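You operate a simulated robot arm through the tools that you are given. There is no shell and no other tool. Be economical: measure what you need, move in short steps, check, and stop when the job is done.

You run a simulated robot arm. Do the job below in one go: nothing can be reset, and whatever is moved stays where it is left.

JOB
Press the pellets in the mould to the depth printed on its lid.
Fine: stop pin in that socket first, one stroke, clear of the ram; slide out, then lay the lid on the bench.

It is judged by the outcome, as a careful person would: the job done as asked, and still so three seconds after it is handed in. It fails if anything else is knocked over, pushed out of place, dropped, spilled or broken. A push-on lid holds only when it is set on centred and level and pressed home; a screw cap is set on level and turned clockwise until tight.

ROBOT AND FRAMES
A 7-joint arm with a two-finger parallel gripper, fixed in place. Base frame: the origin is at the foot of the arm, x ahead of it, y to its left, z up; the work surface is at about z = 0. Readings come in mm, rad, newtons and seconds.
With the tool pointing down near the work surface it reaches from about 240 to 620 mm from the base axis. Its first joint turns from -1.152 to 1.152 rad. Payload 2.6 kg.
Tool frame: the origin (TCP) lies between the finger pads and is the grasp point; the fingertips stand 30 mm ahead of it; z points along the fingers, y is the line along which they close. Largest opening 94 mm; finger width 28, thickness 10; the body of the gripper, 50 by 96 mm, starts 55 mm behind the TCP.
Orientation is told as [roll, pitch, yaw] about the base's x, y, z axes, in that order, counted from this pose: with the fingers straight down and closing along the base's y, the tool's x points along the base's -x, its y along +y and its z along -z.

CONTROLS
- The arm moves only by the tool send_rows. Its argument "plan" is a list of rows, each an object of numbers (a shift or turn left out is 0, a gripper value left out holds the last): "x", "y", "z": the shift along the tool's x, y, z in m; "wx", "wy", "wz": the turn, a rotation vector about the tool's x, y, z in rad; "claw": the opening, from 0 (shut) to 1 (fully open). In form: [{"x": .., "y": .., "z": .., "wx": .., "wy": .., "wz": .., "claw": ..}, ...]. A call has 1 to 8 rows; each row shifts and turns the commanded pose from where the row before left it, along the tool's axes as they then stand. Rows are played at 5 a second. More than 50 mm and 0.15 rad between two rows, or a gripper value outside its range, and nothing of the call is played. Where a pose cannot be reached the arm comes as near as it can. A force on the tool above 40 N (or 10 N above the force at the start of the call, whichever is more), or a blocked arm, ends the call early, and 0.2 s more pass. The fingers move at their own pace (about 72 mm/s each) and stop on an object; they squeeze with about 32 N. The grip force told is the motor's: it shows also when the fingers shut on nothing. Time passes only in rows, and 0.2 s behind the last, so rows that do not move let the fingers close. The reply holds the time, the measured pose of the TCP, the force on the tool along the base axes, the opening and the grip force, in the units named above and with some noise.
- Cameras (640 x 400 px; columns grow to the right, rows downward): "scene" is fixed at [22.4, 421, 568.6]; the picture's right is [-0.89, -0.45, 0.00], its down [-0.24, 0.46, -0.85] and it looks along [0.39, -0.76, -0.52] (base axes); focal length 258 px, centre (320, 200). "wrist" rides on the gripper at [76, 14, -102] in the tool frame; the picture's right is [-0.18, 0.98, 0.00], its down [-0.75, -0.14, -0.64] and it looks along [-0.63, -0.12, 0.77] (tool axes); focal length 243 px, centre (320, 200). There is no depth. A picture from a camera that has moved, and an enlarged one, comes with that camera's place and axes in the base frame and with its lens.
- grab_frame(camera): a new picture of that camera. No time passes.
- close_up(camera, box): a new picture of the part [left, top, right, bottom] of that camera's present view, enlarged. No time passes.
- job_done(): hands the job in; it is judged then, once.

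Work in short steps. Places have to be worked out from the pictures, the camera data and where the tool is seen: move nearer, look again, correct. Check each grasp and each placing, and mend what went wrong. You have 120 turns and 76 pictures in all, those below and enlarged ones among them. Open the gripper and draw the arm clear of the work before you hand the job in, unless the task says otherwise; then end with one line.

The tools are called after "Call:" as a command line: name --argument value ..., lists and objects as JSON in quotes. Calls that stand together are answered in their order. send_rows: Moves the arm, as the interface text tells. Its arguments: {"type":"object","properties":{"plan":{"type":"array","items":{"type":"object","properties":{"x":{"type":"number"},"y":{"type":"number"},"z":{"type":"number"},"wx":{"type":"number"},"wy":{"type":"number"},"wz":{"type":"number"},"claw":{"type":"number"}}}}},"required":["plan"]} The other tools are called the same way: grab_frame (camera) takes a picture; close_up (camera, box) takes an enlarged picture of a part of a camera's view; job_done () hands the job in.

At the start:

```text
t: 0.0
ee_pos: [345.4, -141.3, 402.7]
ee_rot: [0.001, 0.001, 0.001]
wrist_force: [0.3, 0.3, 0.6]
finger_gap: 93.8
grip_force: 0.0
```

scene: 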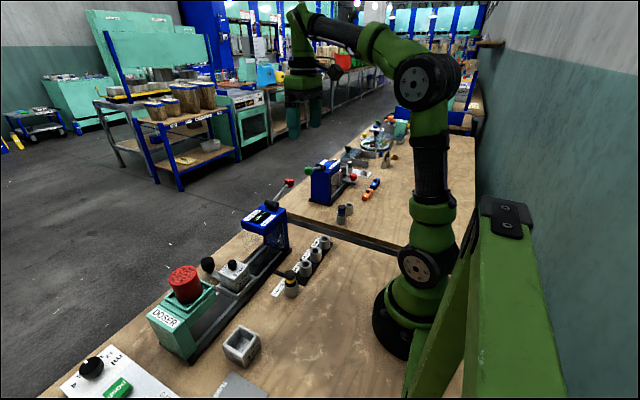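
wrist: 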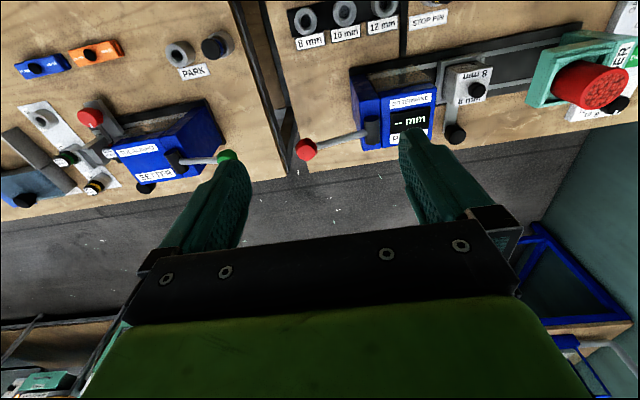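

I start by enlarging both views to read labels and identify the parts.

Call:
close_up --camera "wrist" --box '[270, 0, 640, 180]'

Call:
close_up --camera "wrist" --box '[0, 20, 270, 220]'

Call:
close_up --camera "scene" --box '[130, 170, 350, 370]'

Call:
close_up --camera "scene" --box '[280, 100, 440, 230]'

```text
1.73 times, centred on (455, 90) of wrist
camera zoom: at [268.7, -128.4, 506.5], right [0.18, 0.98, 0.0], down [0.75, -0.14, 0.64], along [0.63, -0.12, -0.77], focal length 420 px, centre (86, 390)
```

zoom: 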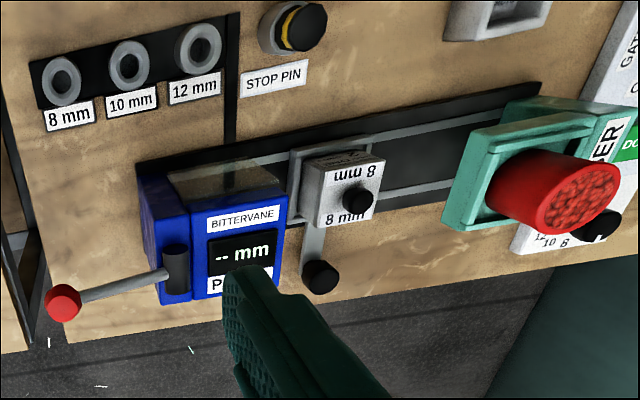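

```text
2.00 times, centred on (135, 120) of wrist
camera zoom: at [268.7, -128.4, 506.5], right [0.18, 0.98, 0.0], down [0.75, -0.14, 0.64], along [0.63, -0.12, -0.77], focal length 485 px, centre (690, 360)
```

zoom: 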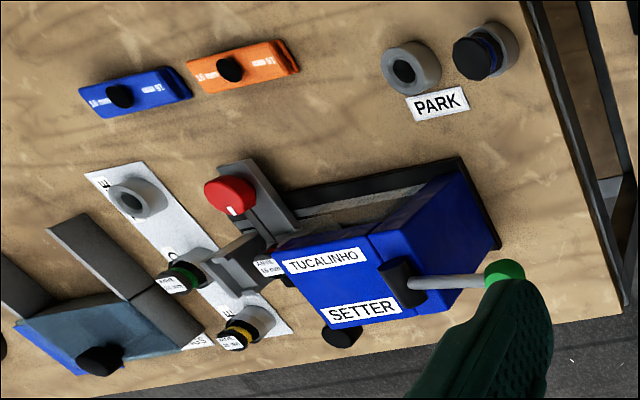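

```text
2.00 times, centred on (240, 270) of scene
camera zoom: at [22.4, 421.0, 568.6], right [-0.89, -0.45, 0.0], down [-0.24, 0.46, -0.85], along [0.39, -0.76, -0.52], focal length 516 px, centre (480, 60)
```

zoom: 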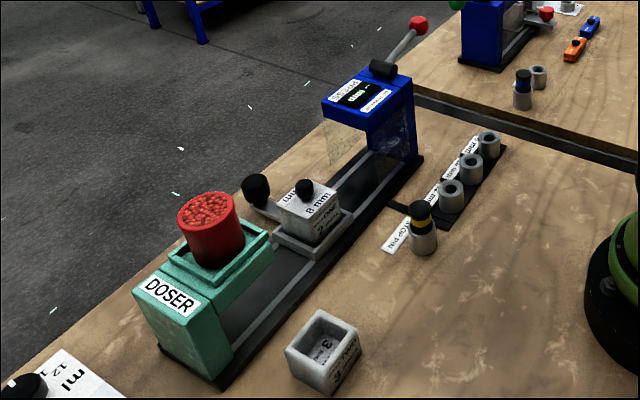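

```text
3.08 times, centred on (360, 165) of scene
camera zoom: at [22.4, 421.0, 568.6], right [-0.89, -0.45, 0.0], down [-0.24, 0.46, -0.85], along [0.39, -0.76, -0.52], focal length 794 px, centre (197, 308)
```

zoom: 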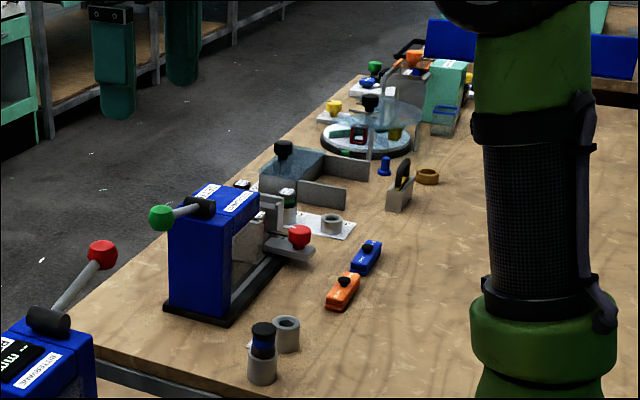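

Enlarge the mould lid and press for exact print.

Call:
close_up --camera "wrist" --box '[420, 50, 520, 150]'

Call:
close_up --camera "scene" --box '[195, 170, 345, 310]'

```text
4.00 times, centred on (470, 100) of wrist
camera zoom: at [268.7, -128.4, 506.5], right [0.18, 0.98, 0.0], down [0.75, -0.14, 0.64], along [0.63, -0.12, -0.77], focal length 970 px, centre (-280, 600)
```

zoom: 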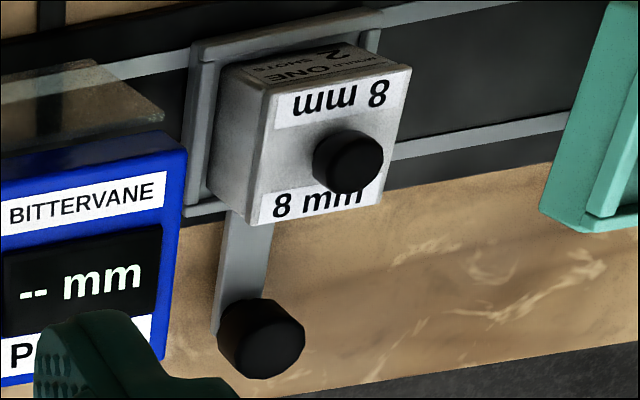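

```text
2.86 times, centred on (270, 240) of scene
camera zoom: at [22.4, 421.0, 568.6], right [-0.89, -0.45, 0.0], down [-0.24, 0.46, -0.85], along [0.39, -0.76, -0.52], focal length 738 px, centre (463, 86)
```

zoom: 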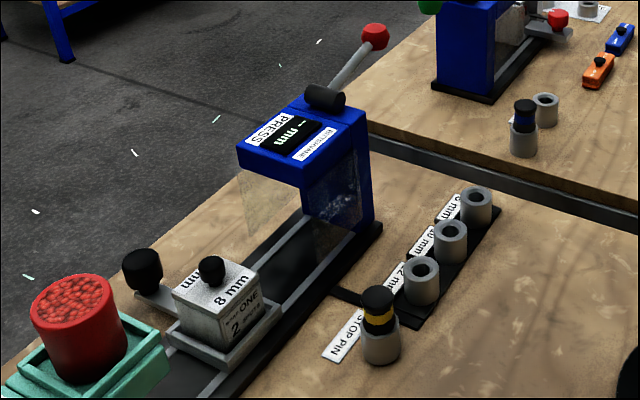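

The lid reads 8 mm; the yellow-banded stop pin stands parked near (298, 41), and the 8 mm socket is near (294, -158). I move over the pin for a closer look.

Call:
send_rows --plan '[{"x": 0.008, "y": 0.0303, "z": 0.0317}, {"x": 0.008, "y": 0.0303, "z": 0.0317}, {"x": 0.008, "y": 0.0303, "z": 0.0317}, {"x": 0.008, "y": 0.0303, "z": 0.0317}, {"x": 0.008, "y": 0.0303, "z": 0.0317}, {"x": 0.008, "y": 0.0303, "z": 0.0317}, {}]'

Call:
grab_frame --camera "wrist"

Call:
grab_frame --camera "scene"

```text
t: 1.6
ee_pos: [296.3, 41.2, 213.3]
ee_rot: [0.0, -0.001, 0.0]
wrist_force: [0.3, -0.5, -0.7]
finger_gap: 93.9
grip_force: 0.1
```

```text
67 pictures are left
camera wrist: at [218.9, 54.4, 315.0], right [0.18, 0.98, 0.0], down [0.75, -0.14, 0.64], along [0.63, -0.12, -0.77], focal length 243 px, centre (320, 200)
```

wrist: 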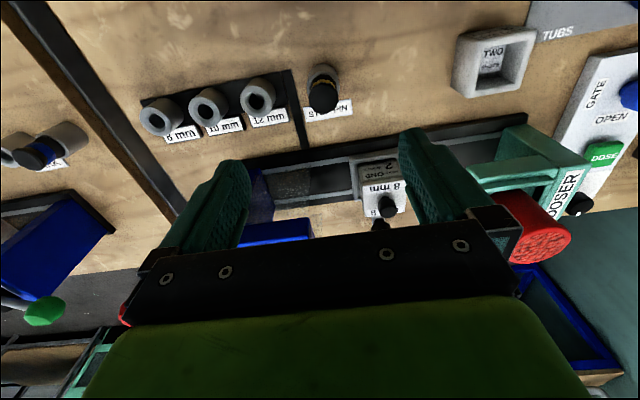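

```text
66 pictures are left
```

scene: 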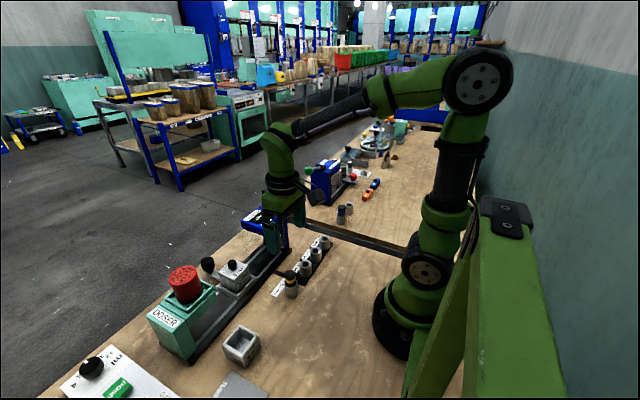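

Pin top is at about (297, 42). Descend halfway, and partially close to stay slim, then zoom in.

Call:
send_rows --plan '[{"z": 0.04, "claw": 0.55}, {"z": 0.04}, {}]'

Call:
grab_frame --camera "wrist"

Call:
close_up --camera "scene" --box '[250, 220, 350, 310]'

```text
t: 2.4
ee_pos: [297.0, 40.4, 133.4]
ee_rot: [0.0, 0.001, -0.002]
wrist_force: [-0.1, -0.5, 0.0]
finger_gap: 51.9
grip_force: 0.1
```

```text
65 pictures are left
camera wrist: at [220.7, 53.4, 235.9], right [0.18, 0.98, 0.0], down [0.75, -0.14, 0.64], along [0.63, -0.12, -0.77], focal length 243 px, centre (320, 200)
```

wrist: 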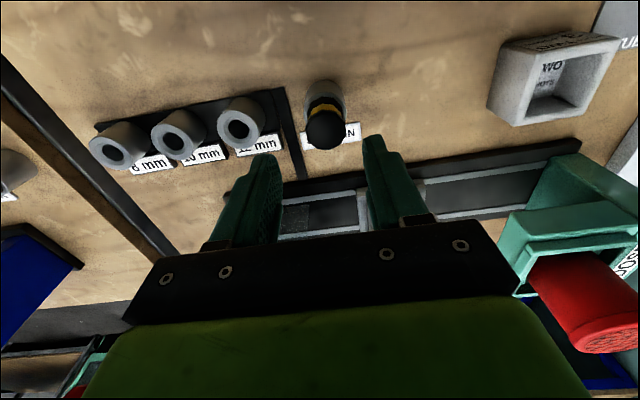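

```text
4.44 times, centred on (300, 265) of scene
camera zoom: at [22.4, 421.0, 568.6], right [-0.89, -0.45, 0.0], down [-0.24, 0.46, -0.85], along [0.39, -0.76, -0.52], focal length 1147 px, centre (409, -89)
```

zoom: 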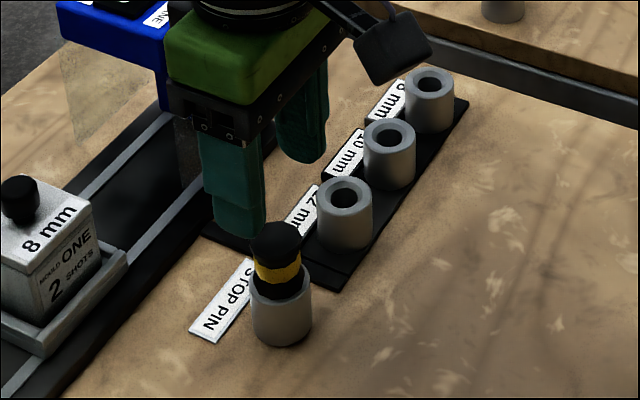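

The pin's cap tops out near z≈63, its socket rim near z≈34. I descend so fingertips stay above the rim (TCP z≈72) and look before closing.

Call:
send_rows --plan '[{"y": 0.002, "z": 0.03}, {"z": 0.03}, {}]'

Call:
grab_frame --camera "wrist"

Call:
close_up --camera "scene" --box '[250, 220, 350, 310]'

```text
t: 3.2
ee_pos: [297.2, 41.7, 72.5]
ee_rot: [0.0, 0.0, -0.003]
wrist_force: [0.7, -0.1, -0.4]
finger_gap: 51.6
grip_force: 0.1
```

```text
63 pictures are left
camera wrist: at [220.8, 54.8, 176.2], right [0.19, 0.98, 0.0], down [0.75, -0.14, 0.64], along [0.63, -0.12, -0.77], focal length 243 px, centre (320, 200)
```

wrist: 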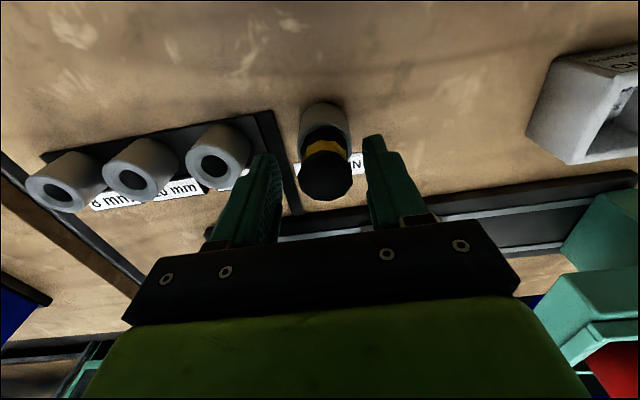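

```text
4.44 times, centred on (300, 265) of scene
camera zoom: at [22.4, 421.0, 568.6], right [-0.89, -0.45, 0.0], down [-0.24, 0.46, -0.85], along [0.39, -0.76, -0.52], focal length 1147 px, centre (409, -89)
```

zoom: 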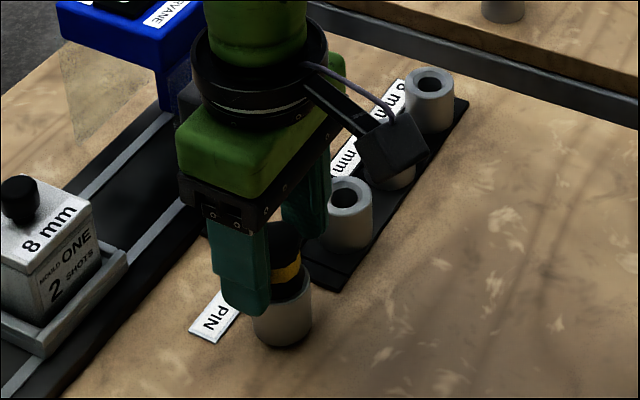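

The pin is between the fingers (≈296, 43). Closing now.

Call:
send_rows --plan '[{"y": 0.001, "claw": 0}, {}, {}]'

```text
t: 4.0
ee_pos: [297.2, 43.0, 72.9]
ee_rot: [0.0, 0.0, -0.001]
wrist_force: [0.2, 6.0, -3.1]
finger_gap: 27.0
grip_force: 32.0
```

Gripped a 27 mm cap. Lift straight up.

Call:
send_rows --plan '[{"z": -0.01}, {"z": -0.02}, {"z": -0.03}, {"z": -0.03}, {}]'

Call:
grab_frame --camera "wrist"

Call:
close_up --camera "scene" --box '[250, 200, 350, 290]'

```text
t: 5.2
ee_pos: [297.5, 43.6, 164.6]
ee_rot: [-0.001, 0.001, -0.002]
wrist_force: [-0.5, -1.0, -2.0]
finger_gap: 27.2
grip_force: 32.0
```

```text
61 pictures are left
camera wrist: at [220.4, 57.0, 266.6], right [0.18, 0.98, 0.0], down [0.75, -0.14, 0.64], along [0.63, -0.12, -0.77], focal length 243 px, centre (320, 200)
```

wrist: 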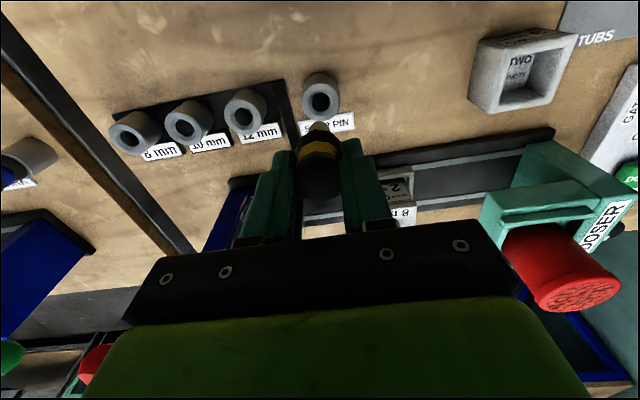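

```text
4.44 times, centred on (300, 245) of scene
camera zoom: at [22.4, 421.0, 568.6], right [-0.89, -0.45, 0.0], down [-0.24, 0.46, -0.85], along [0.39, -0.76, -0.52], focal length 1147 px, centre (409, 0)
```

zoom: 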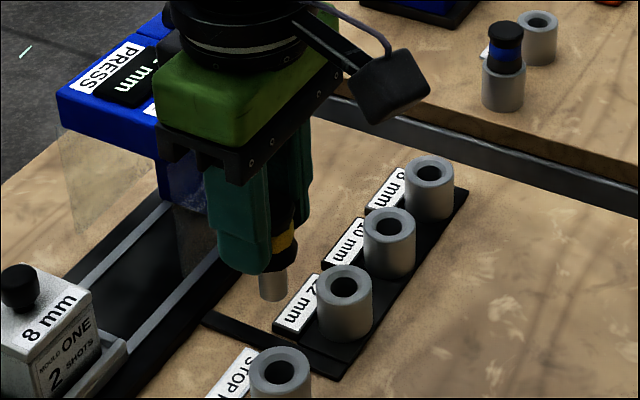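

The pin is held, and the 8 mm hole lies near (297, -152). Transfer at this height.

Call:
send_rows --plan '[{"y": -0.049}, {"y": -0.049}, {"y": -0.049}, {"y": -0.048}, {}]'

Call:
grab_frame --camera "wrist"

Call:
close_up --camera "scene" --box '[270, 190, 370, 280]'

```text
t: 6.4
ee_pos: [296.4, -151.7, 163.8]
ee_rot: [-0.001, -0.001, -0.003]
wrist_force: [-0.1, -0.2, -1.1]
finger_gap: 26.9
grip_force: 31.9
```

```text
59 pictures are left
camera wrist: at [220.6, -139.2, 266.4], right [0.19, 0.98, 0.0], down [0.75, -0.14, 0.64], along [0.63, -0.12, -0.77], focal length 243 px, centre (320, 200)
```

wrist: 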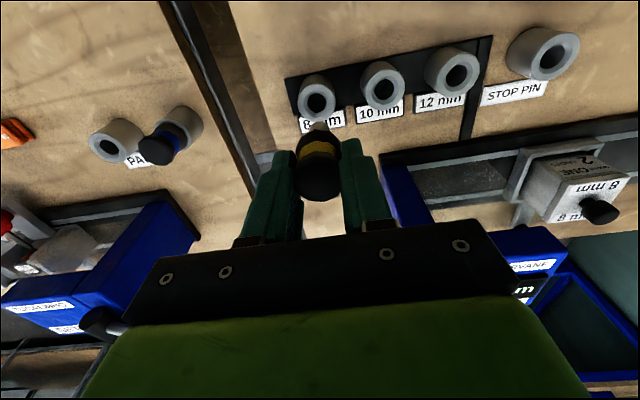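

```text
4.44 times, centred on (320, 235) of scene
camera zoom: at [22.5, 421.0, 568.7], right [-0.89, -0.45, 0.0], down [-0.24, 0.47, -0.85], along [0.39, -0.76, -0.52], focal length 1147 px, centre (320, 44)
```

zoom: 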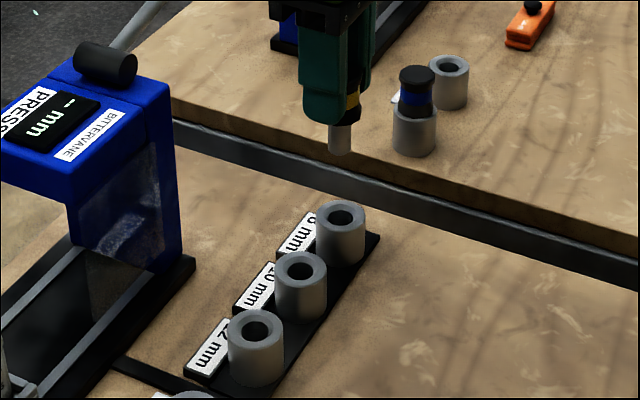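

The hole appears a few mm in -y of the pin. Shift and descend to just above it, then re-measure.

Call:
send_rows --plan '[{"y": -0.0035, "z": 0.025}, {"z": 0.022}, {}]'

Call:
close_up --camera "wrist" --box '[260, 90, 390, 210]'

Call:
close_up --camera "scene" --box '[300, 205, 360, 265]'

```text
t: 7.2
ee_pos: [296.9, -156.4, 116.3]
ee_rot: [-0.001, 0.0, -0.001]
wrist_force: [-0.8, -0.8, -0.4]
finger_gap: 26.9
grip_force: 31.8
```

```text
3.33 times, centred on (325, 150) of wrist
camera zoom: at [220.4, -142.3, 218.9], right [0.18, 0.98, 0.0], down [0.75, -0.14, 0.64], along [0.63, -0.12, -0.77], focal length 809 px, centre (303, 367)
```

zoom: 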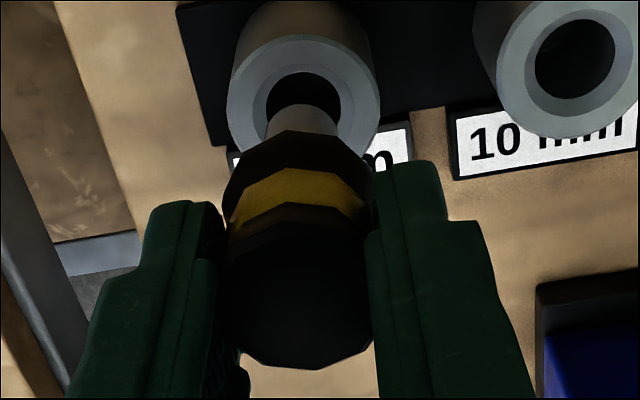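

```text
6.67 times, centred on (330, 235) of scene
camera zoom: at [22.5, 421.0, 568.7], right [-0.89, -0.45, 0.0], down [-0.24, 0.46, -0.85], along [0.39, -0.76, -0.52], focal length 1721 px, centre (253, -33)
```

zoom: 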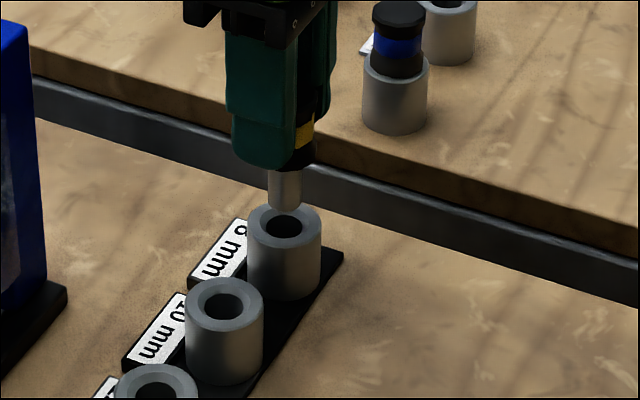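

Both views show the shank in line with the 8 mm hole. Lowering in small steps.

Call:
send_rows --plan '[{"z": 0.008}, {"z": 0.008}, {"z": 0.006}, {"z": 0.005}, {}]'

Call:
close_up --camera "scene" --box '[300, 205, 360, 265]'

```text
t: 8.4
ee_pos: [297.3, -155.3, 88.0]
ee_rot: [0.001, 0.0, -0.002]
wrist_force: [-0.7, -0.6, -0.6]
finger_gap: 26.9
grip_force: 32.3
```

```text
6.67 times, centred on (330, 235) of scene
camera zoom: at [22.4, 421.0, 568.7], right [-0.89, -0.45, 0.0], down [-0.24, 0.46, -0.85], along [0.39, -0.76, -0.52], focal length 1721 px, centre (253, -33)
```

zoom: 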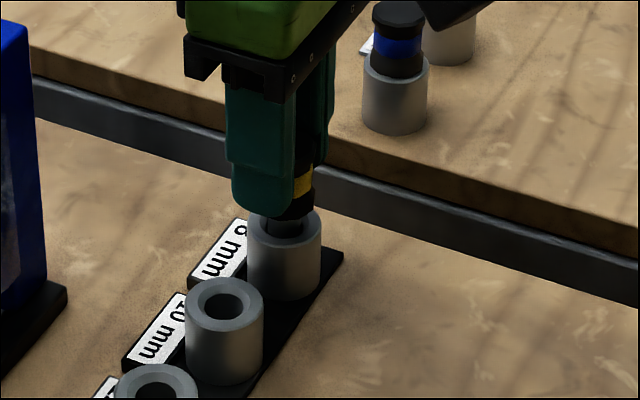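

The shank is entering the bore with no force. Continue until it seats.

Call:
send_rows --plan '[{"z": 0.005}, {"z": 0.004}, {"z": 0.003}, {"z": 0.002}, {}]'

```text
t: 9.6
ee_pos: [297.4, -156.0, 77.6]
ee_rot: [-0.001, -0.006, -0.002]
wrist_force: [-1.5, 0.4, 7.6]
finger_gap: 26.8
grip_force: 32.2
stopped in row 5: the force on the tool passed its limit (the readings are from after the stop); the commanded pose is now the measured one
```

Force rose at z≈77.6, i.e. seated (park height plus base plate). Release and lift away.

Call:
send_rows --plan '[{"claw": 0.55}, {}, {"z": -0.02}, {"z": -0.04}, {"z": -0.04}, {}]'

Call:
close_up --camera "scene" --box '[195, 170, 365, 310]'

Call:
grab_frame --camera "wrist"

```text
t: 11.0
ee_pos: [299.9, -153.8, 178.9]
ee_rot: [0.0, -0.004, -0.001]
wrist_force: [0.9, 0.0, -0.2]
finger_gap: 51.7
grip_force: 0.1
```

```text
2.86 times, centred on (280, 240) of scene
camera zoom: at [22.4, 421.0, 568.6], right [-0.89, -0.45, 0.0], down [-0.24, 0.46, -0.85], along [0.39, -0.76, -0.52], focal length 738 px, centre (434, 86)
```

zoom: 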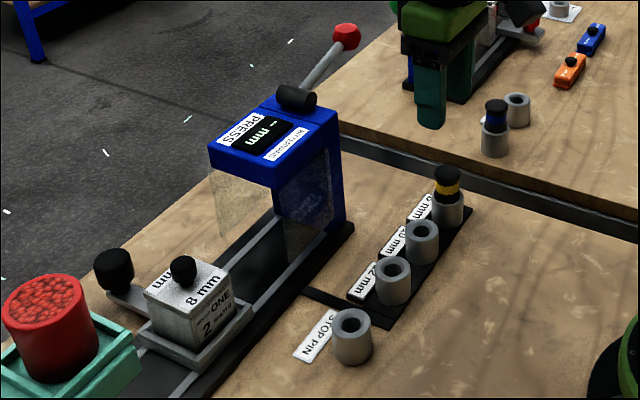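

```text
53 pictures are left
camera wrist: at [221.6, -141.0, 281.4], right [0.19, 0.98, 0.0], down [0.75, -0.14, 0.64], along [0.63, -0.12, -0.77], focal length 243 px, centre (320, 200)
```

wrist: 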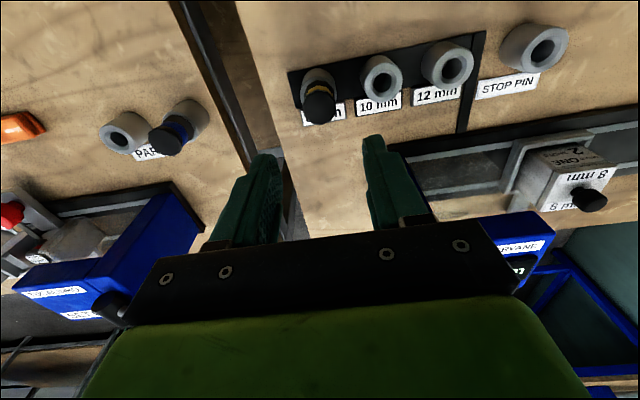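

Pin sits in the 8 mm socket. Next the carriage: its handle knob is near (518, 95, ~65), the press top reaches z≈151 and x≈474. I raise and yaw the gripper -90° so the camera stays on the side away from the press.

Call:
send_rows --plan '[{"z": -0.04, "wz": 0.149}, {"z": -0.04, "wz": 0.149}, {"wz": 0.149}, {"wz": 0.149}, {"wz": 0.149}, {"wz": 0.149}, {"wz": 0.149}, {}]'

Call:
send_rows --plan '[{"wz": 0.149}, {"wz": 0.149}, {"wz": 0.149}, {"wz": 0.0805}, {}]'

```text
t: 12.8
ee_pos: [297.2, -154.8, 256.5]
ee_rot: [0.004, -0.003, -1.05]
wrist_force: [-0.1, 0.4, -0.6]
finger_gap: 51.9
grip_force: 0.1
```

```text
t: 14.0
ee_pos: [297.5, -155.2, 257.7]
ee_rot: [0.004, 0.002, -1.574]
wrist_force: [-0.3, 0.8, -0.5]
finger_gap: 51.5
grip_force: 0.2
```

Tool x is now base +y and tool y is base +x. Move over to the handle knob at safe height.

Call:
send_rows --plan '[{"x": 0.0331, "y": 0.0281}, {"x": 0.0331, "y": 0.0281}, {"x": 0.0331, "y": 0.0281}, {"x": 0.0331, "y": 0.0281}, {"x": 0.0331, "y": 0.0281}, {"x": 0.0331, "y": 0.0281}, {"x": 0.0331, "y": 0.0281}, {"x": 0.0331, "y": 0.0281}]'

Call:
grab_frame --camera "wrist"

Call:
close_up --camera "scene" --box '[150, 170, 320, 310]'

```text
t: 15.8
ee_pos: [522.2, 109.9, 256.0]
ee_rot: [0.002, -0.001, -1.576]
wrist_force: [0.5, 0.2, -0.4]
finger_gap: 51.9
grip_force: 0.1
```

```text
52 pictures are left
camera wrist: at [536.8, 184.8, 358.2], right [0.98, -0.19, 0.0], down [-0.15, -0.75, 0.64], along [-0.12, -0.63, -0.77], focal length 243 px, centre (320, 200)
```

wrist: 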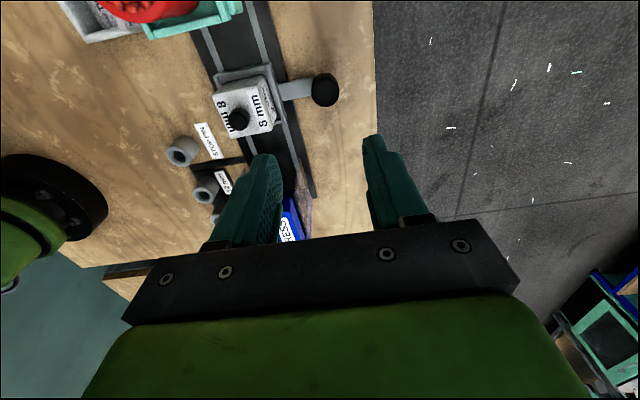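

```text
2.86 times, centred on (235, 240) of scene
camera zoom: at [22.4, 421.0, 568.6], right [-0.89, -0.45, 0.0], down [-0.24, 0.46, -0.85], along [0.39, -0.76, -0.52], focal length 738 px, centre (563, 86)
```

zoom: 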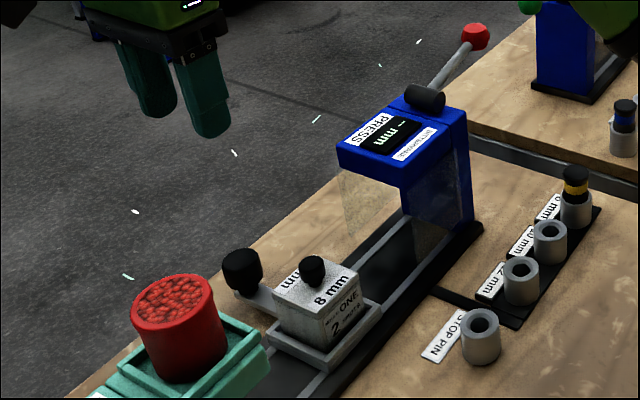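

Knob ≈ (527, 100). Descend above it and look again.

Call:
send_rows --plan '[{"x": -0.005, "y": 0.0025, "z": 0.04}, {"x": -0.004, "y": 0.0025, "z": 0.045}, {"z": 0.04}, {}]'

Call:
grab_frame --camera "wrist"

Call:
close_up --camera "scene" --box '[150, 190, 300, 310]'

```text
t: 16.8
ee_pos: [526.4, 97.4, 129.7]
ee_rot: [0.003, 0.0, -1.574]
wrist_force: [-0.2, -0.5, -0.3]
finger_gap: 51.8
grip_force: 0.1
```

```text
50 pictures are left
camera wrist: at [541.4, 173.5, 233.3], right [0.98, -0.19, 0.0], down [-0.15, -0.75, 0.64], along [-0.12, -0.63, -0.77], focal length 243 px, centre (320, 200)
```

wrist: 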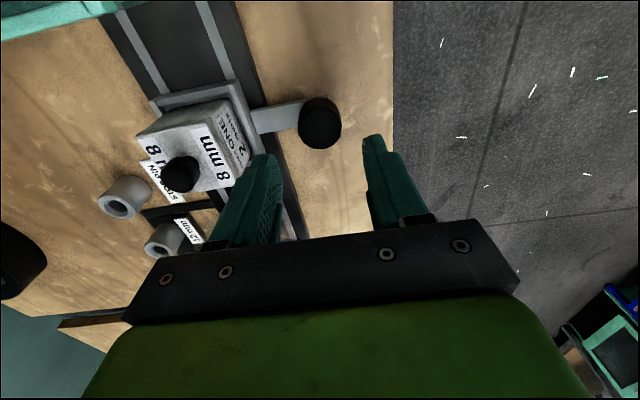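

```text
3.33 times, centred on (225, 250) of scene
camera zoom: at [22.4, 421.0, 568.6], right [-0.89, -0.45, 0.0], down [-0.24, 0.46, -0.85], along [0.39, -0.76, -0.52], focal length 860 px, centre (637, 33)
```

zoom: 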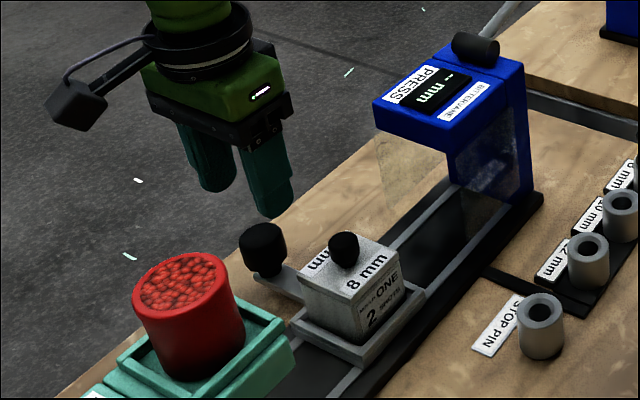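

Knob ≈ (527, 98), z 30–60. I'll push it with closed fingers from its +y side, standing slightly outward (x≈534) so the gripper body clears the press.

Call:
send_rows --plan '[{"x": 0.04, "y": 0.008, "claw": 0}, {}, {"z": 0.03}, {"z": 0.03}, {}]'

Call:
grab_frame --camera "wrist"

Call:
close_up --camera "scene" --box '[150, 190, 300, 310]'

```text
t: 18.0
ee_pos: [534.6, 140.0, 69.8]
ee_rot: [0.003, 0.0, -1.571]
wrist_force: [0.1, 0.6, -0.5]
finger_gap: 0.1
grip_force: 32.0
```

```text
48 pictures are left
camera wrist: at [548.9, 214.2, 172.8], right [0.98, -0.19, 0.0], down [-0.15, -0.75, 0.64], along [-0.12, -0.63, -0.77], focal length 243 px, centre (320, 200)
```

wrist: 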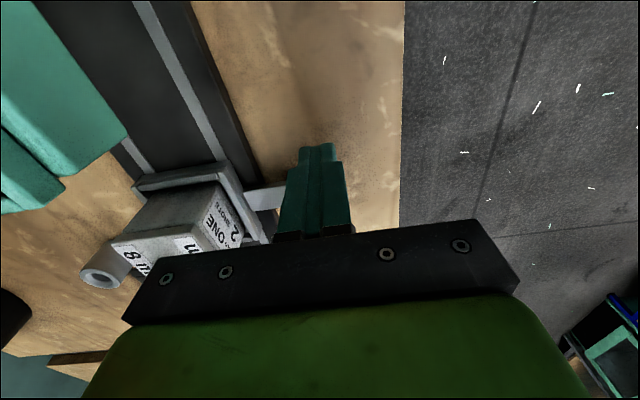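

```text
3.33 times, centred on (225, 250) of scene
camera zoom: at [22.4, 421.0, 568.6], right [-0.89, -0.45, 0.0], down [-0.24, 0.46, -0.85], along [0.39, -0.76, -0.52], focal length 860 px, centre (637, 33)
```

zoom: 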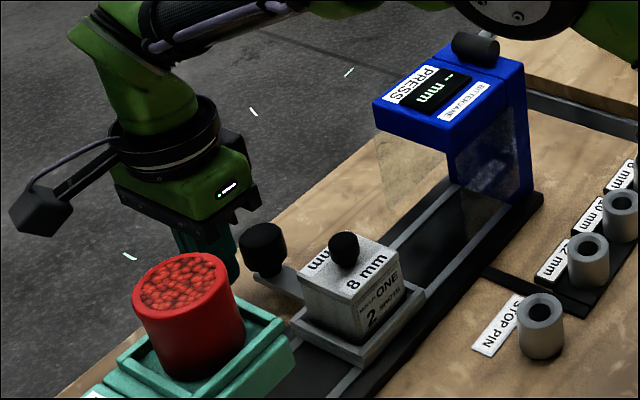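

Clear. Push in -y gently.

Call:
send_rows --plan '[{"x": -0.01}, {"x": -0.008}, {"x": -0.008}, {"x": -0.008}, {"x": -0.008}, {"x": -0.008}, {"x": -0.008}, {}]'

Call:
close_up --camera "scene" --box '[150, 190, 300, 310]'

```text
t: 19.8
ee_pos: [535.4, 81.3, 71.9]
ee_rot: [0.004, 0.0, -1.575]
wrist_force: [-0.4, -0.1, -0.1]
finger_gap: 0.0
grip_force: 31.8
```

```text
3.33 times, centred on (225, 250) of scene
camera zoom: at [22.5, 421.0, 568.6], right [-0.89, -0.45, 0.0], down [-0.24, 0.46, -0.85], along [0.39, -0.76, -0.52], focal length 860 px, centre (637, 33)
```

zoom: 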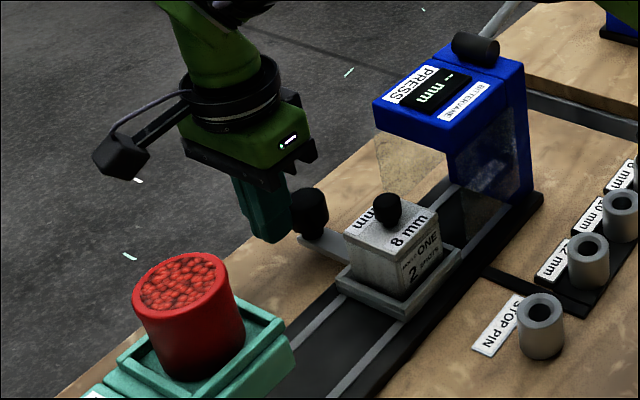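

Carriage slides freely; lid knob (~z 97) is below the press head (~z 124). Continue.

Call:
send_rows --plan '[{"x": -0.008}, {"x": -0.008}, {"x": -0.008}, {"x": -0.008}, {"x": -0.008}, {"x": -0.008}, {"x": -0.008}, {}]'

Call:
close_up --camera "scene" --box '[170, 180, 320, 300]'

```text
t: 21.6
ee_pos: [535.7, 25.1, 73.6]
ee_rot: [0.003, -0.001, -1.575]
wrist_force: [-0.4, -0.4, -0.2]
finger_gap: 0.1
grip_force: 32.1
```

```text
3.33 times, centred on (245, 240) of scene
camera zoom: at [22.5, 421.0, 568.6], right [-0.89, -0.45, 0.0], down [-0.24, 0.46, -0.85], along [0.39, -0.76, -0.52], focal length 860 px, centre (570, 67)
```

zoom: 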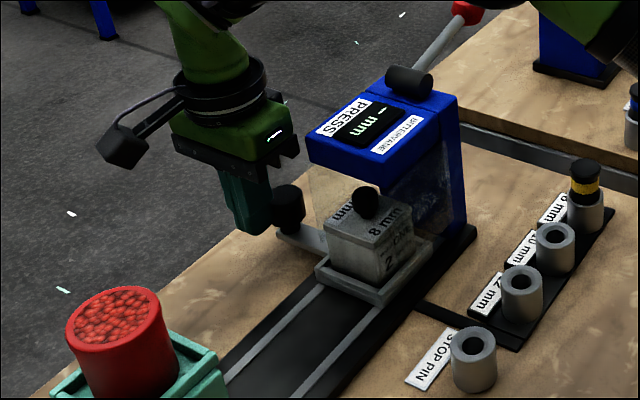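

Mould is entering the press. Continue with shorter steps, watching the force.

Call:
send_rows --plan '[{"x": -0.006, "z": 0.003}, {"x": -0.006}, {"x": -0.006}, {"x": -0.006}, {"x": -0.006}, {}]'

Call:
close_up --camera "scene" --box '[190, 180, 310, 280]'

```text
t: 22.9
ee_pos: [535.5, 8.5, 68.8]
ee_rot: [0.002, 0.024, -1.563]
wrist_force: [0.5, 1.8, 0.3]
finger_gap: 0.0
grip_force: 31.7
stopped in row 6: the force on the tool passed its limit (the readings are from after the stop); the commanded pose is now the measured one
```

```text
4.00 times, centred on (250, 230) of scene
camera zoom: at [22.5, 421.0, 568.6], right [-0.89, -0.45, 0.0], down [-0.23, 0.47, -0.85], along [0.39, -0.76, -0.52], focal length 1033 px, centre (600, 80)
```

zoom: 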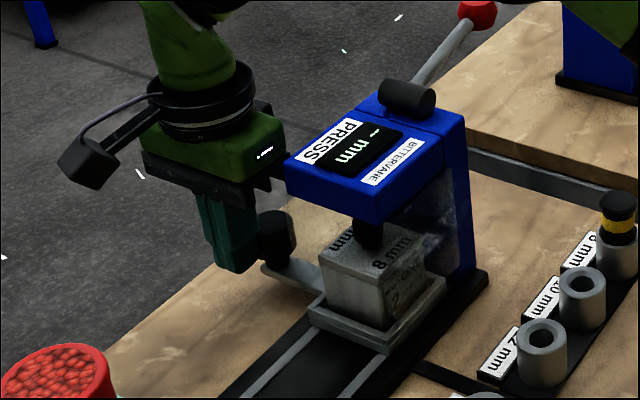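

It stopped at carriage y≈-18. I check whether that is the end stop with the wrist camera facing the press.

Call:
grab_frame --camera "wrist"

Call:
close_up --camera "scene" --box '[220, 190, 290, 250]'

```text
43 pictures are left
camera wrist: at [548.5, 82.4, 173.5], right [0.98, -0.18, 0.0], down [-0.14, -0.77, 0.62], along [-0.11, -0.61, -0.78], focal length 243 px, centre (320, 200)
```

wrist: 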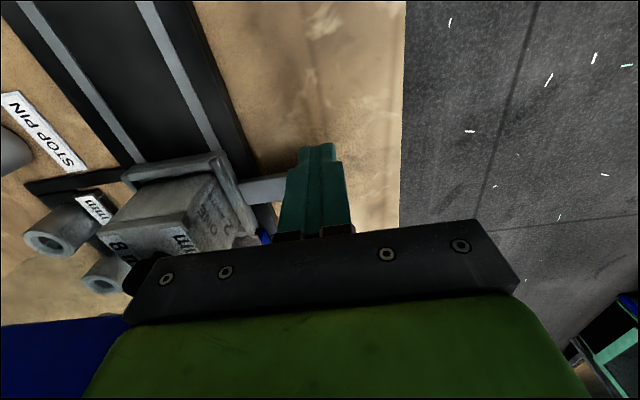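

```text
6.67 times, centred on (255, 220) of scene
camera zoom: at [22.5, 421.0, 568.6], right [-0.89, -0.45, 0.0], down [-0.23, 0.47, -0.85], along [0.39, -0.76, -0.52], focal length 1721 px, centre (753, 67)
```

zoom: 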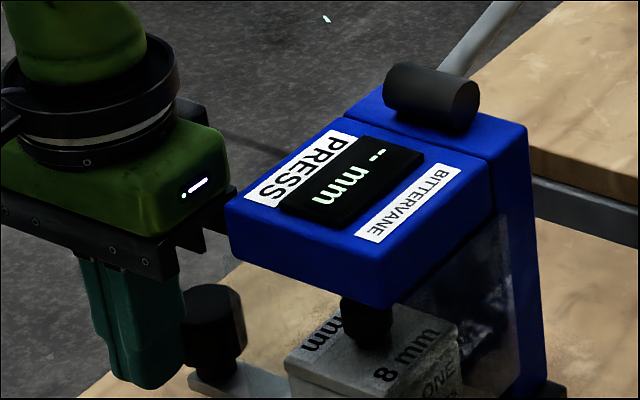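

Not certain whether this is the stop. Zoom on the tray against the column.

Call:
close_up --camera "scene" --box '[255, 215, 325, 275]'

Call:
close_up --camera "wrist" --box '[60, 130, 280, 300]'

```text
6.67 times, centred on (290, 245) of scene
camera zoom: at [22.5, 421.0, 568.6], right [-0.89, -0.45, 0.0], down [-0.23, 0.47, -0.85], along [0.39, -0.76, -0.52], focal length 1721 px, centre (520, -100)
```

zoom: 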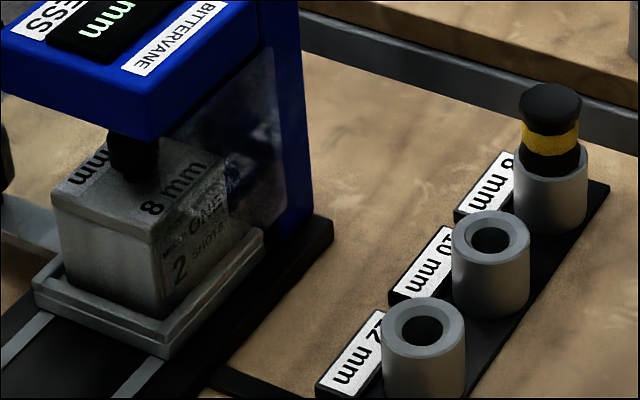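

```text
2.35 times, centred on (170, 215) of wrist
camera zoom: at [548.5, 82.4, 173.5], right [0.98, -0.18, 0.0], down [-0.14, -0.77, 0.62], along [-0.11, -0.61, -0.78], focal length 571 px, centre (673, 165)
```

zoom: 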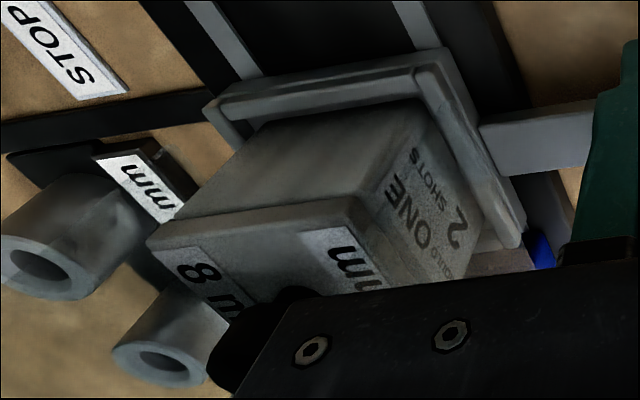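

The tray seems ~10 mm short of centred under the head. Push again in small steps to see if it's a hard stop.

Call:
send_rows --plan '[{"x": -0.003}, {"x": -0.003}, {"x": -0.003}, {"x": -0.003}, {}]'

```text
t: 24.1
ee_pos: [534.7, 8.2, 69.1]
ee_rot: [0.001, 0.042, -1.554]
wrist_force: [7.7, 38.0, -0.5]
finger_gap: 0.0
grip_force: 31.9
```

Hard stop at the same place (38 N steady), so this looks like the rail end. Back off and view the press from above to verify.

Call:
send_rows --plan '[{"x": 0.03}, {"x": 0.03}, {"z": -0.04}, {"z": -0.04}, {"z": -0.04}, {}]'

Call:
grab_frame --camera "wrist"

Call:
close_up --camera "scene" --box '[200, 170, 320, 280]'

```text
t: 25.5
ee_pos: [534.9, 53.1, 188.7]
ee_rot: [0.0, 0.023, -1.563]
wrist_force: [0.1, -0.3, 0.6]
finger_gap: 0.0
grip_force: 31.8
```

```text
39 pictures are left
camera wrist: at [548.0, 125.8, 293.6], right [0.98, -0.18, 0.0], down [-0.14, -0.77, 0.63], along [-0.11, -0.62, -0.78], focal length 243 px, centre (320, 200)
```

wrist: 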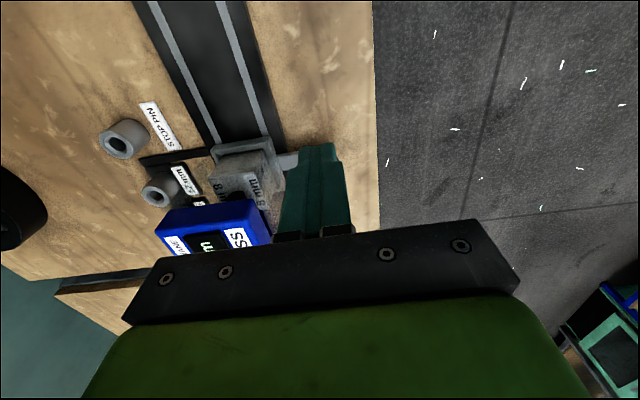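

```text
3.64 times, centred on (260, 225) of scene
camera zoom: at [22.4, 421.0, 568.6], right [-0.89, -0.45, 0.0], down [-0.24, 0.46, -0.85], along [0.39, -0.76, -0.52], focal length 939 px, centre (538, 109)
```

zoom: 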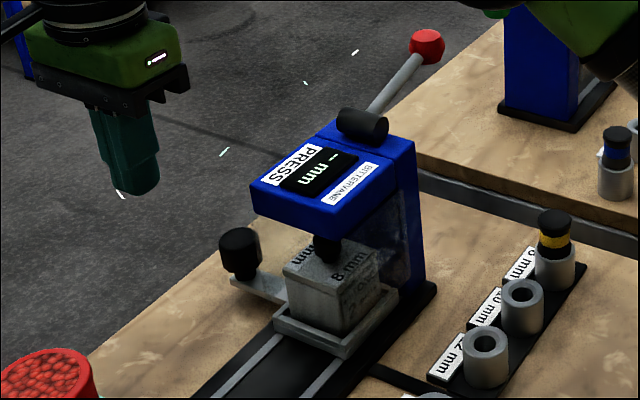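

The tray edge lines up with the head's edge, so it's home under the ram. Now rise and go over the red lever ball, estimated near (432, -177, 194).

Call:
send_rows --plan '[{"z": -0.045, "wx": -0.023, "claw": 0.6}, {"z": -0.045}, {"x": -0.0383, "y": -0.0172}, {"x": -0.0383, "y": -0.0172}, {"x": -0.0383, "y": -0.0172}, {"x": -0.0383, "y": -0.0172}, {"x": -0.0383, "y": -0.0172}, {"x": -0.0383, "y": -0.0172}]'

Call:
grab_frame --camera "wrist"

Call:
close_up --camera "scene" --box '[210, 140, 330, 240]'

```text
t: 27.3
ee_pos: [435.3, -179.9, 272.9]
ee_rot: [0.025, 0.023, -1.563]
wrist_force: [0.0, -0.5, 0.5]
finger_gap: 56.4
grip_force: 0.0
```

```text
37 pictures are left
camera wrist: at [445.6, -105.9, 376.8], right [0.98, -0.18, 0.02], down [-0.15, -0.77, 0.62], along [-0.09, -0.61, -0.78], focal length 243 px, centre (320, 200)
```

wrist: 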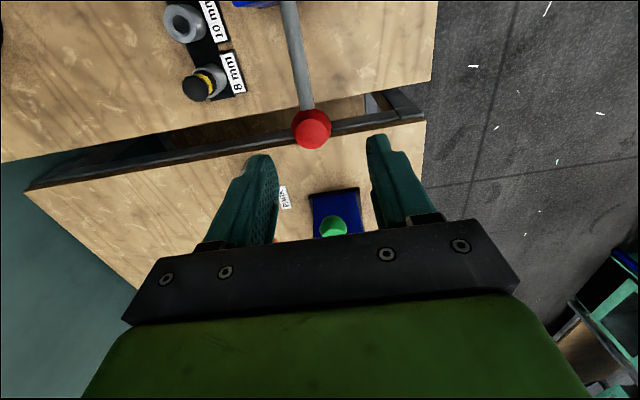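

```text
4.00 times, centred on (270, 190) of scene
camera zoom: at [22.4, 421.1, 568.6], right [-0.89, -0.45, 0.0], down [-0.24, 0.46, -0.85], along [0.39, -0.76, -0.52], focal length 1033 px, centre (520, 240)
```

zoom: 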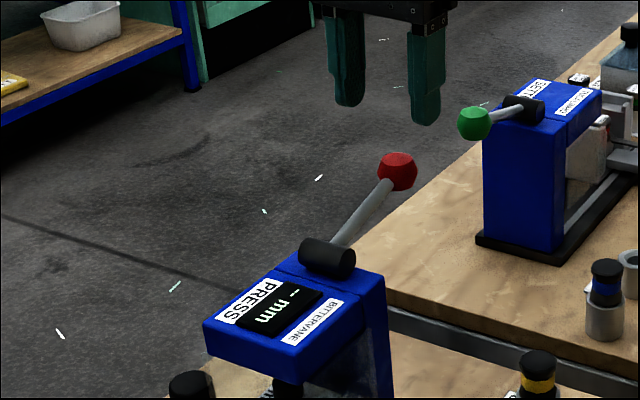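

Ball ≈ (432, -176, 193); pivot ≈ (432, -77, 168). Level the tool and lower the open fingers around the ball.

Call:
send_rows --plan '[{"wx": 0.025, "wy": -0.023}, {"x": 0.004, "y": -0.003, "z": 0.03}, {"z": 0.035}, {}]'

Call:
grab_frame --camera "wrist"

Call:
close_up --camera "scene" --box '[210, 140, 330, 240]'

```text
t: 28.3
ee_pos: [430.1, -174.3, 208.2]
ee_rot: [0.0, -0.003, -1.563]
wrist_force: [-0.8, 0.4, 0.0]
finger_gap: 56.4
grip_force: 0.0
```

```text
35 pictures are left
camera wrist: at [443.7, -98.8, 310.9], right [0.98, -0.18, 0.0], down [-0.14, -0.75, 0.64], along [-0.11, -0.63, -0.77], focal length 243 px, centre (320, 200)
```

wrist: 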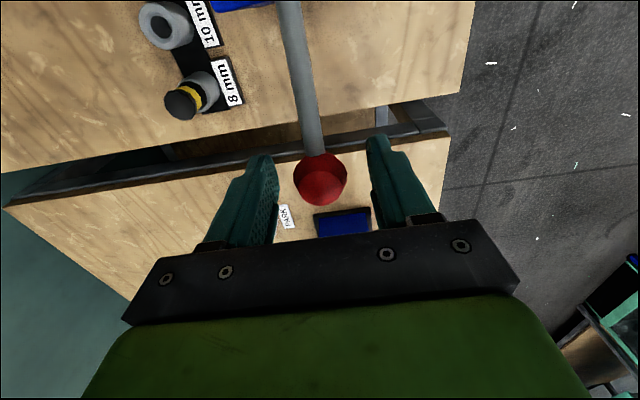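

```text
4.00 times, centred on (270, 190) of scene
camera zoom: at [22.4, 421.0, 568.6], right [-0.89, -0.45, 0.0], down [-0.24, 0.46, -0.85], along [0.39, -0.76, -0.52], focal length 1033 px, centre (520, 240)
```

zoom: 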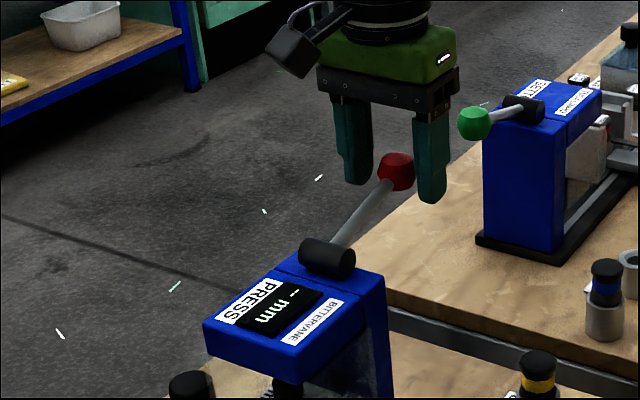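

Ball sits between the fingers. Small correction, then close gently on it.

Call:
send_rows --plan '[{"x": -0.003, "z": 0.004}, {"claw": 0}, {}, {}]'

Call:
close_up --camera "scene" --box '[210, 140, 330, 240]'

```text
t: 29.3
ee_pos: [428.9, -177.1, 204.3]
ee_rot: [-0.001, 0.001, -1.564]
wrist_force: [-5.5, 1.3, -0.2]
finger_gap: 30.8
grip_force: 44.8
```

```text
4.00 times, centred on (270, 190) of scene
camera zoom: at [22.4, 421.0, 568.6], right [-0.89, -0.45, 0.0], down [-0.24, 0.46, -0.85], along [0.39, -0.76, -0.52], focal length 1033 px, centre (520, 240)
```

zoom: 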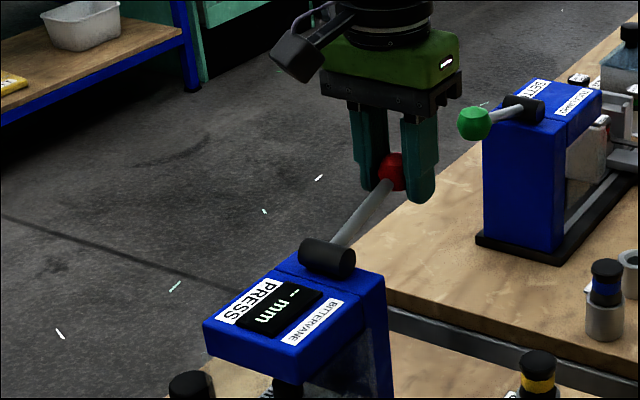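

Gripped. Pull the lever down along its arc, first part.

Call:
send_rows --plan '[{"x": -0.0013, "y": -0.001, "z": 0.007}, {"x": -0.0012, "z": 0.007}, {"x": -0.0005, "z": 0.007}, {"x": -0.0002, "z": 0.007}, {"x": 0.0005, "z": 0.007}, {"x": 0.001, "z": 0.007}, {}]'

Call:
close_up --camera "scene" --box '[210, 150, 330, 250]'

```text
t: 30.9
ee_pos: [430.6, -178.7, 162.6]
ee_rot: [0.006, -0.004, -1.558]
wrist_force: [29.2, -2.0, 12.2]
finger_gap: 31.1
grip_force: 45.1
```

```text
4.00 times, centred on (270, 200) of scene
camera zoom: at [22.4, 421.0, 568.6], right [-0.89, -0.45, 0.0], down [-0.23, 0.46, -0.85], along [0.39, -0.76, -0.52], focal length 1033 px, centre (520, 200)
```

zoom: 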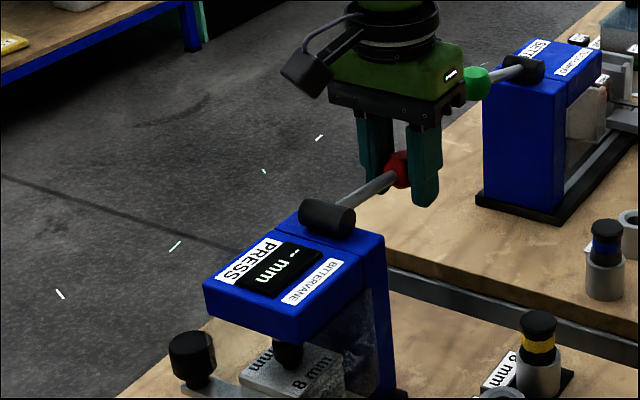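

Lever is moving (about -10°); side load indicates I should shift +x ~3 mm. Continue the arc.

Call:
send_rows --plan '[{"x": 0.001, "y": 0.003, "z": 0.007}, {"x": 0.0015, "z": 0.007}, {"x": 0.0018, "z": 0.007}, {"x": 0.0022, "z": 0.0068}, {"x": 0.0026, "z": 0.0066}, {"x": 0.003, "z": 0.0065}, {}]'

Call:
close_up --camera "scene" --box '[210, 150, 330, 250]'

```text
t: 32.1
ee_pos: [430.0, -174.3, 128.1]
ee_rot: [0.0, -0.012, -1.568]
wrist_force: [-5.2, 3.5, 4.6]
finger_gap: 30.7
grip_force: 45.1
stopped in row 6: the force on the tool passed its limit (the readings are from after the stop); the commanded pose is now the measured one
```

```text
4.00 times, centred on (270, 200) of scene
camera zoom: at [22.4, 421.1, 568.6], right [-0.89, -0.45, 0.0], down [-0.24, 0.46, -0.85], along [0.39, -0.76, -0.52], focal length 1033 px, centre (520, 200)
```

zoom: 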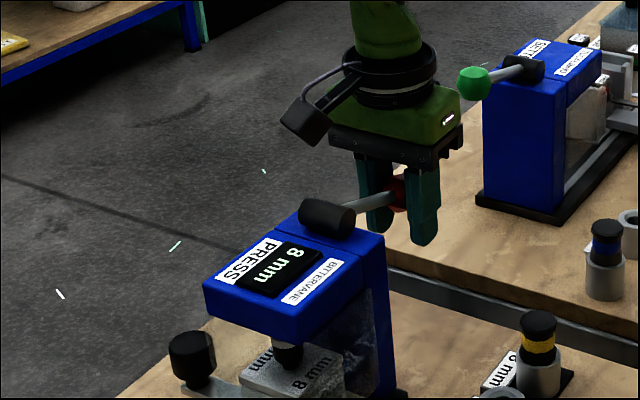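

Hit the stop; the display reads 8 mm. Now raise the lever back along the arc to clear the ram.

Call:
send_rows --plan '[{"x": -0.0035, "z": -0.0075}, {"x": -0.003, "z": -0.0075}, {"x": -0.0025, "z": -0.0075}, {"x": -0.002, "z": -0.0075}, {"x": -0.0015, "z": -0.0075}, {"x": -0.0005, "z": -0.0075}, {}]'

Call:
send_rows --plan '[{"x": 0.0, "z": -0.0075}, {"x": 0.0005, "z": -0.0075}, {"x": 0.001, "z": -0.0075}, {"x": 0.0015, "z": -0.0065}, {"x": 0.001, "z": -0.002}, {}]'

Call:
close_up --camera "scene" --box '[210, 140, 330, 240]'

```text
t: 33.7
ee_pos: [430.2, -182.5, 171.9]
ee_rot: [0.0, 0.0, -1.564]
wrist_force: [-5.6, 32.8, -14.7]
finger_gap: 31.2
grip_force: 44.4
```

```text
t: 34.6
ee_pos: [429.1, -178.5, 189.1]
ee_rot: [-0.008, 0.003, -1.564]
wrist_force: [3.7, -2.5, -4.2]
finger_gap: 31.4
grip_force: 45.0
stopped in row 4: the force on the tool passed its limit (the readings are from after the stop); the commanded pose is now the measured one
```

```text
4.00 times, centred on (270, 190) of scene
camera zoom: at [22.5, 421.0, 568.7], right [-0.89, -0.45, 0.0], down [-0.24, 0.47, -0.85], along [0.39, -0.76, -0.52], focal length 1033 px, centre (520, 240)
```

zoom: 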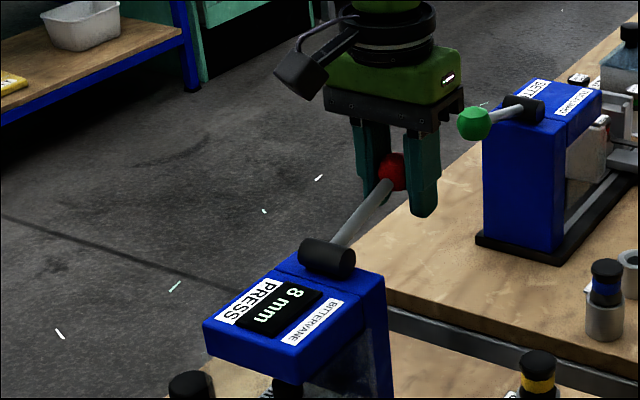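

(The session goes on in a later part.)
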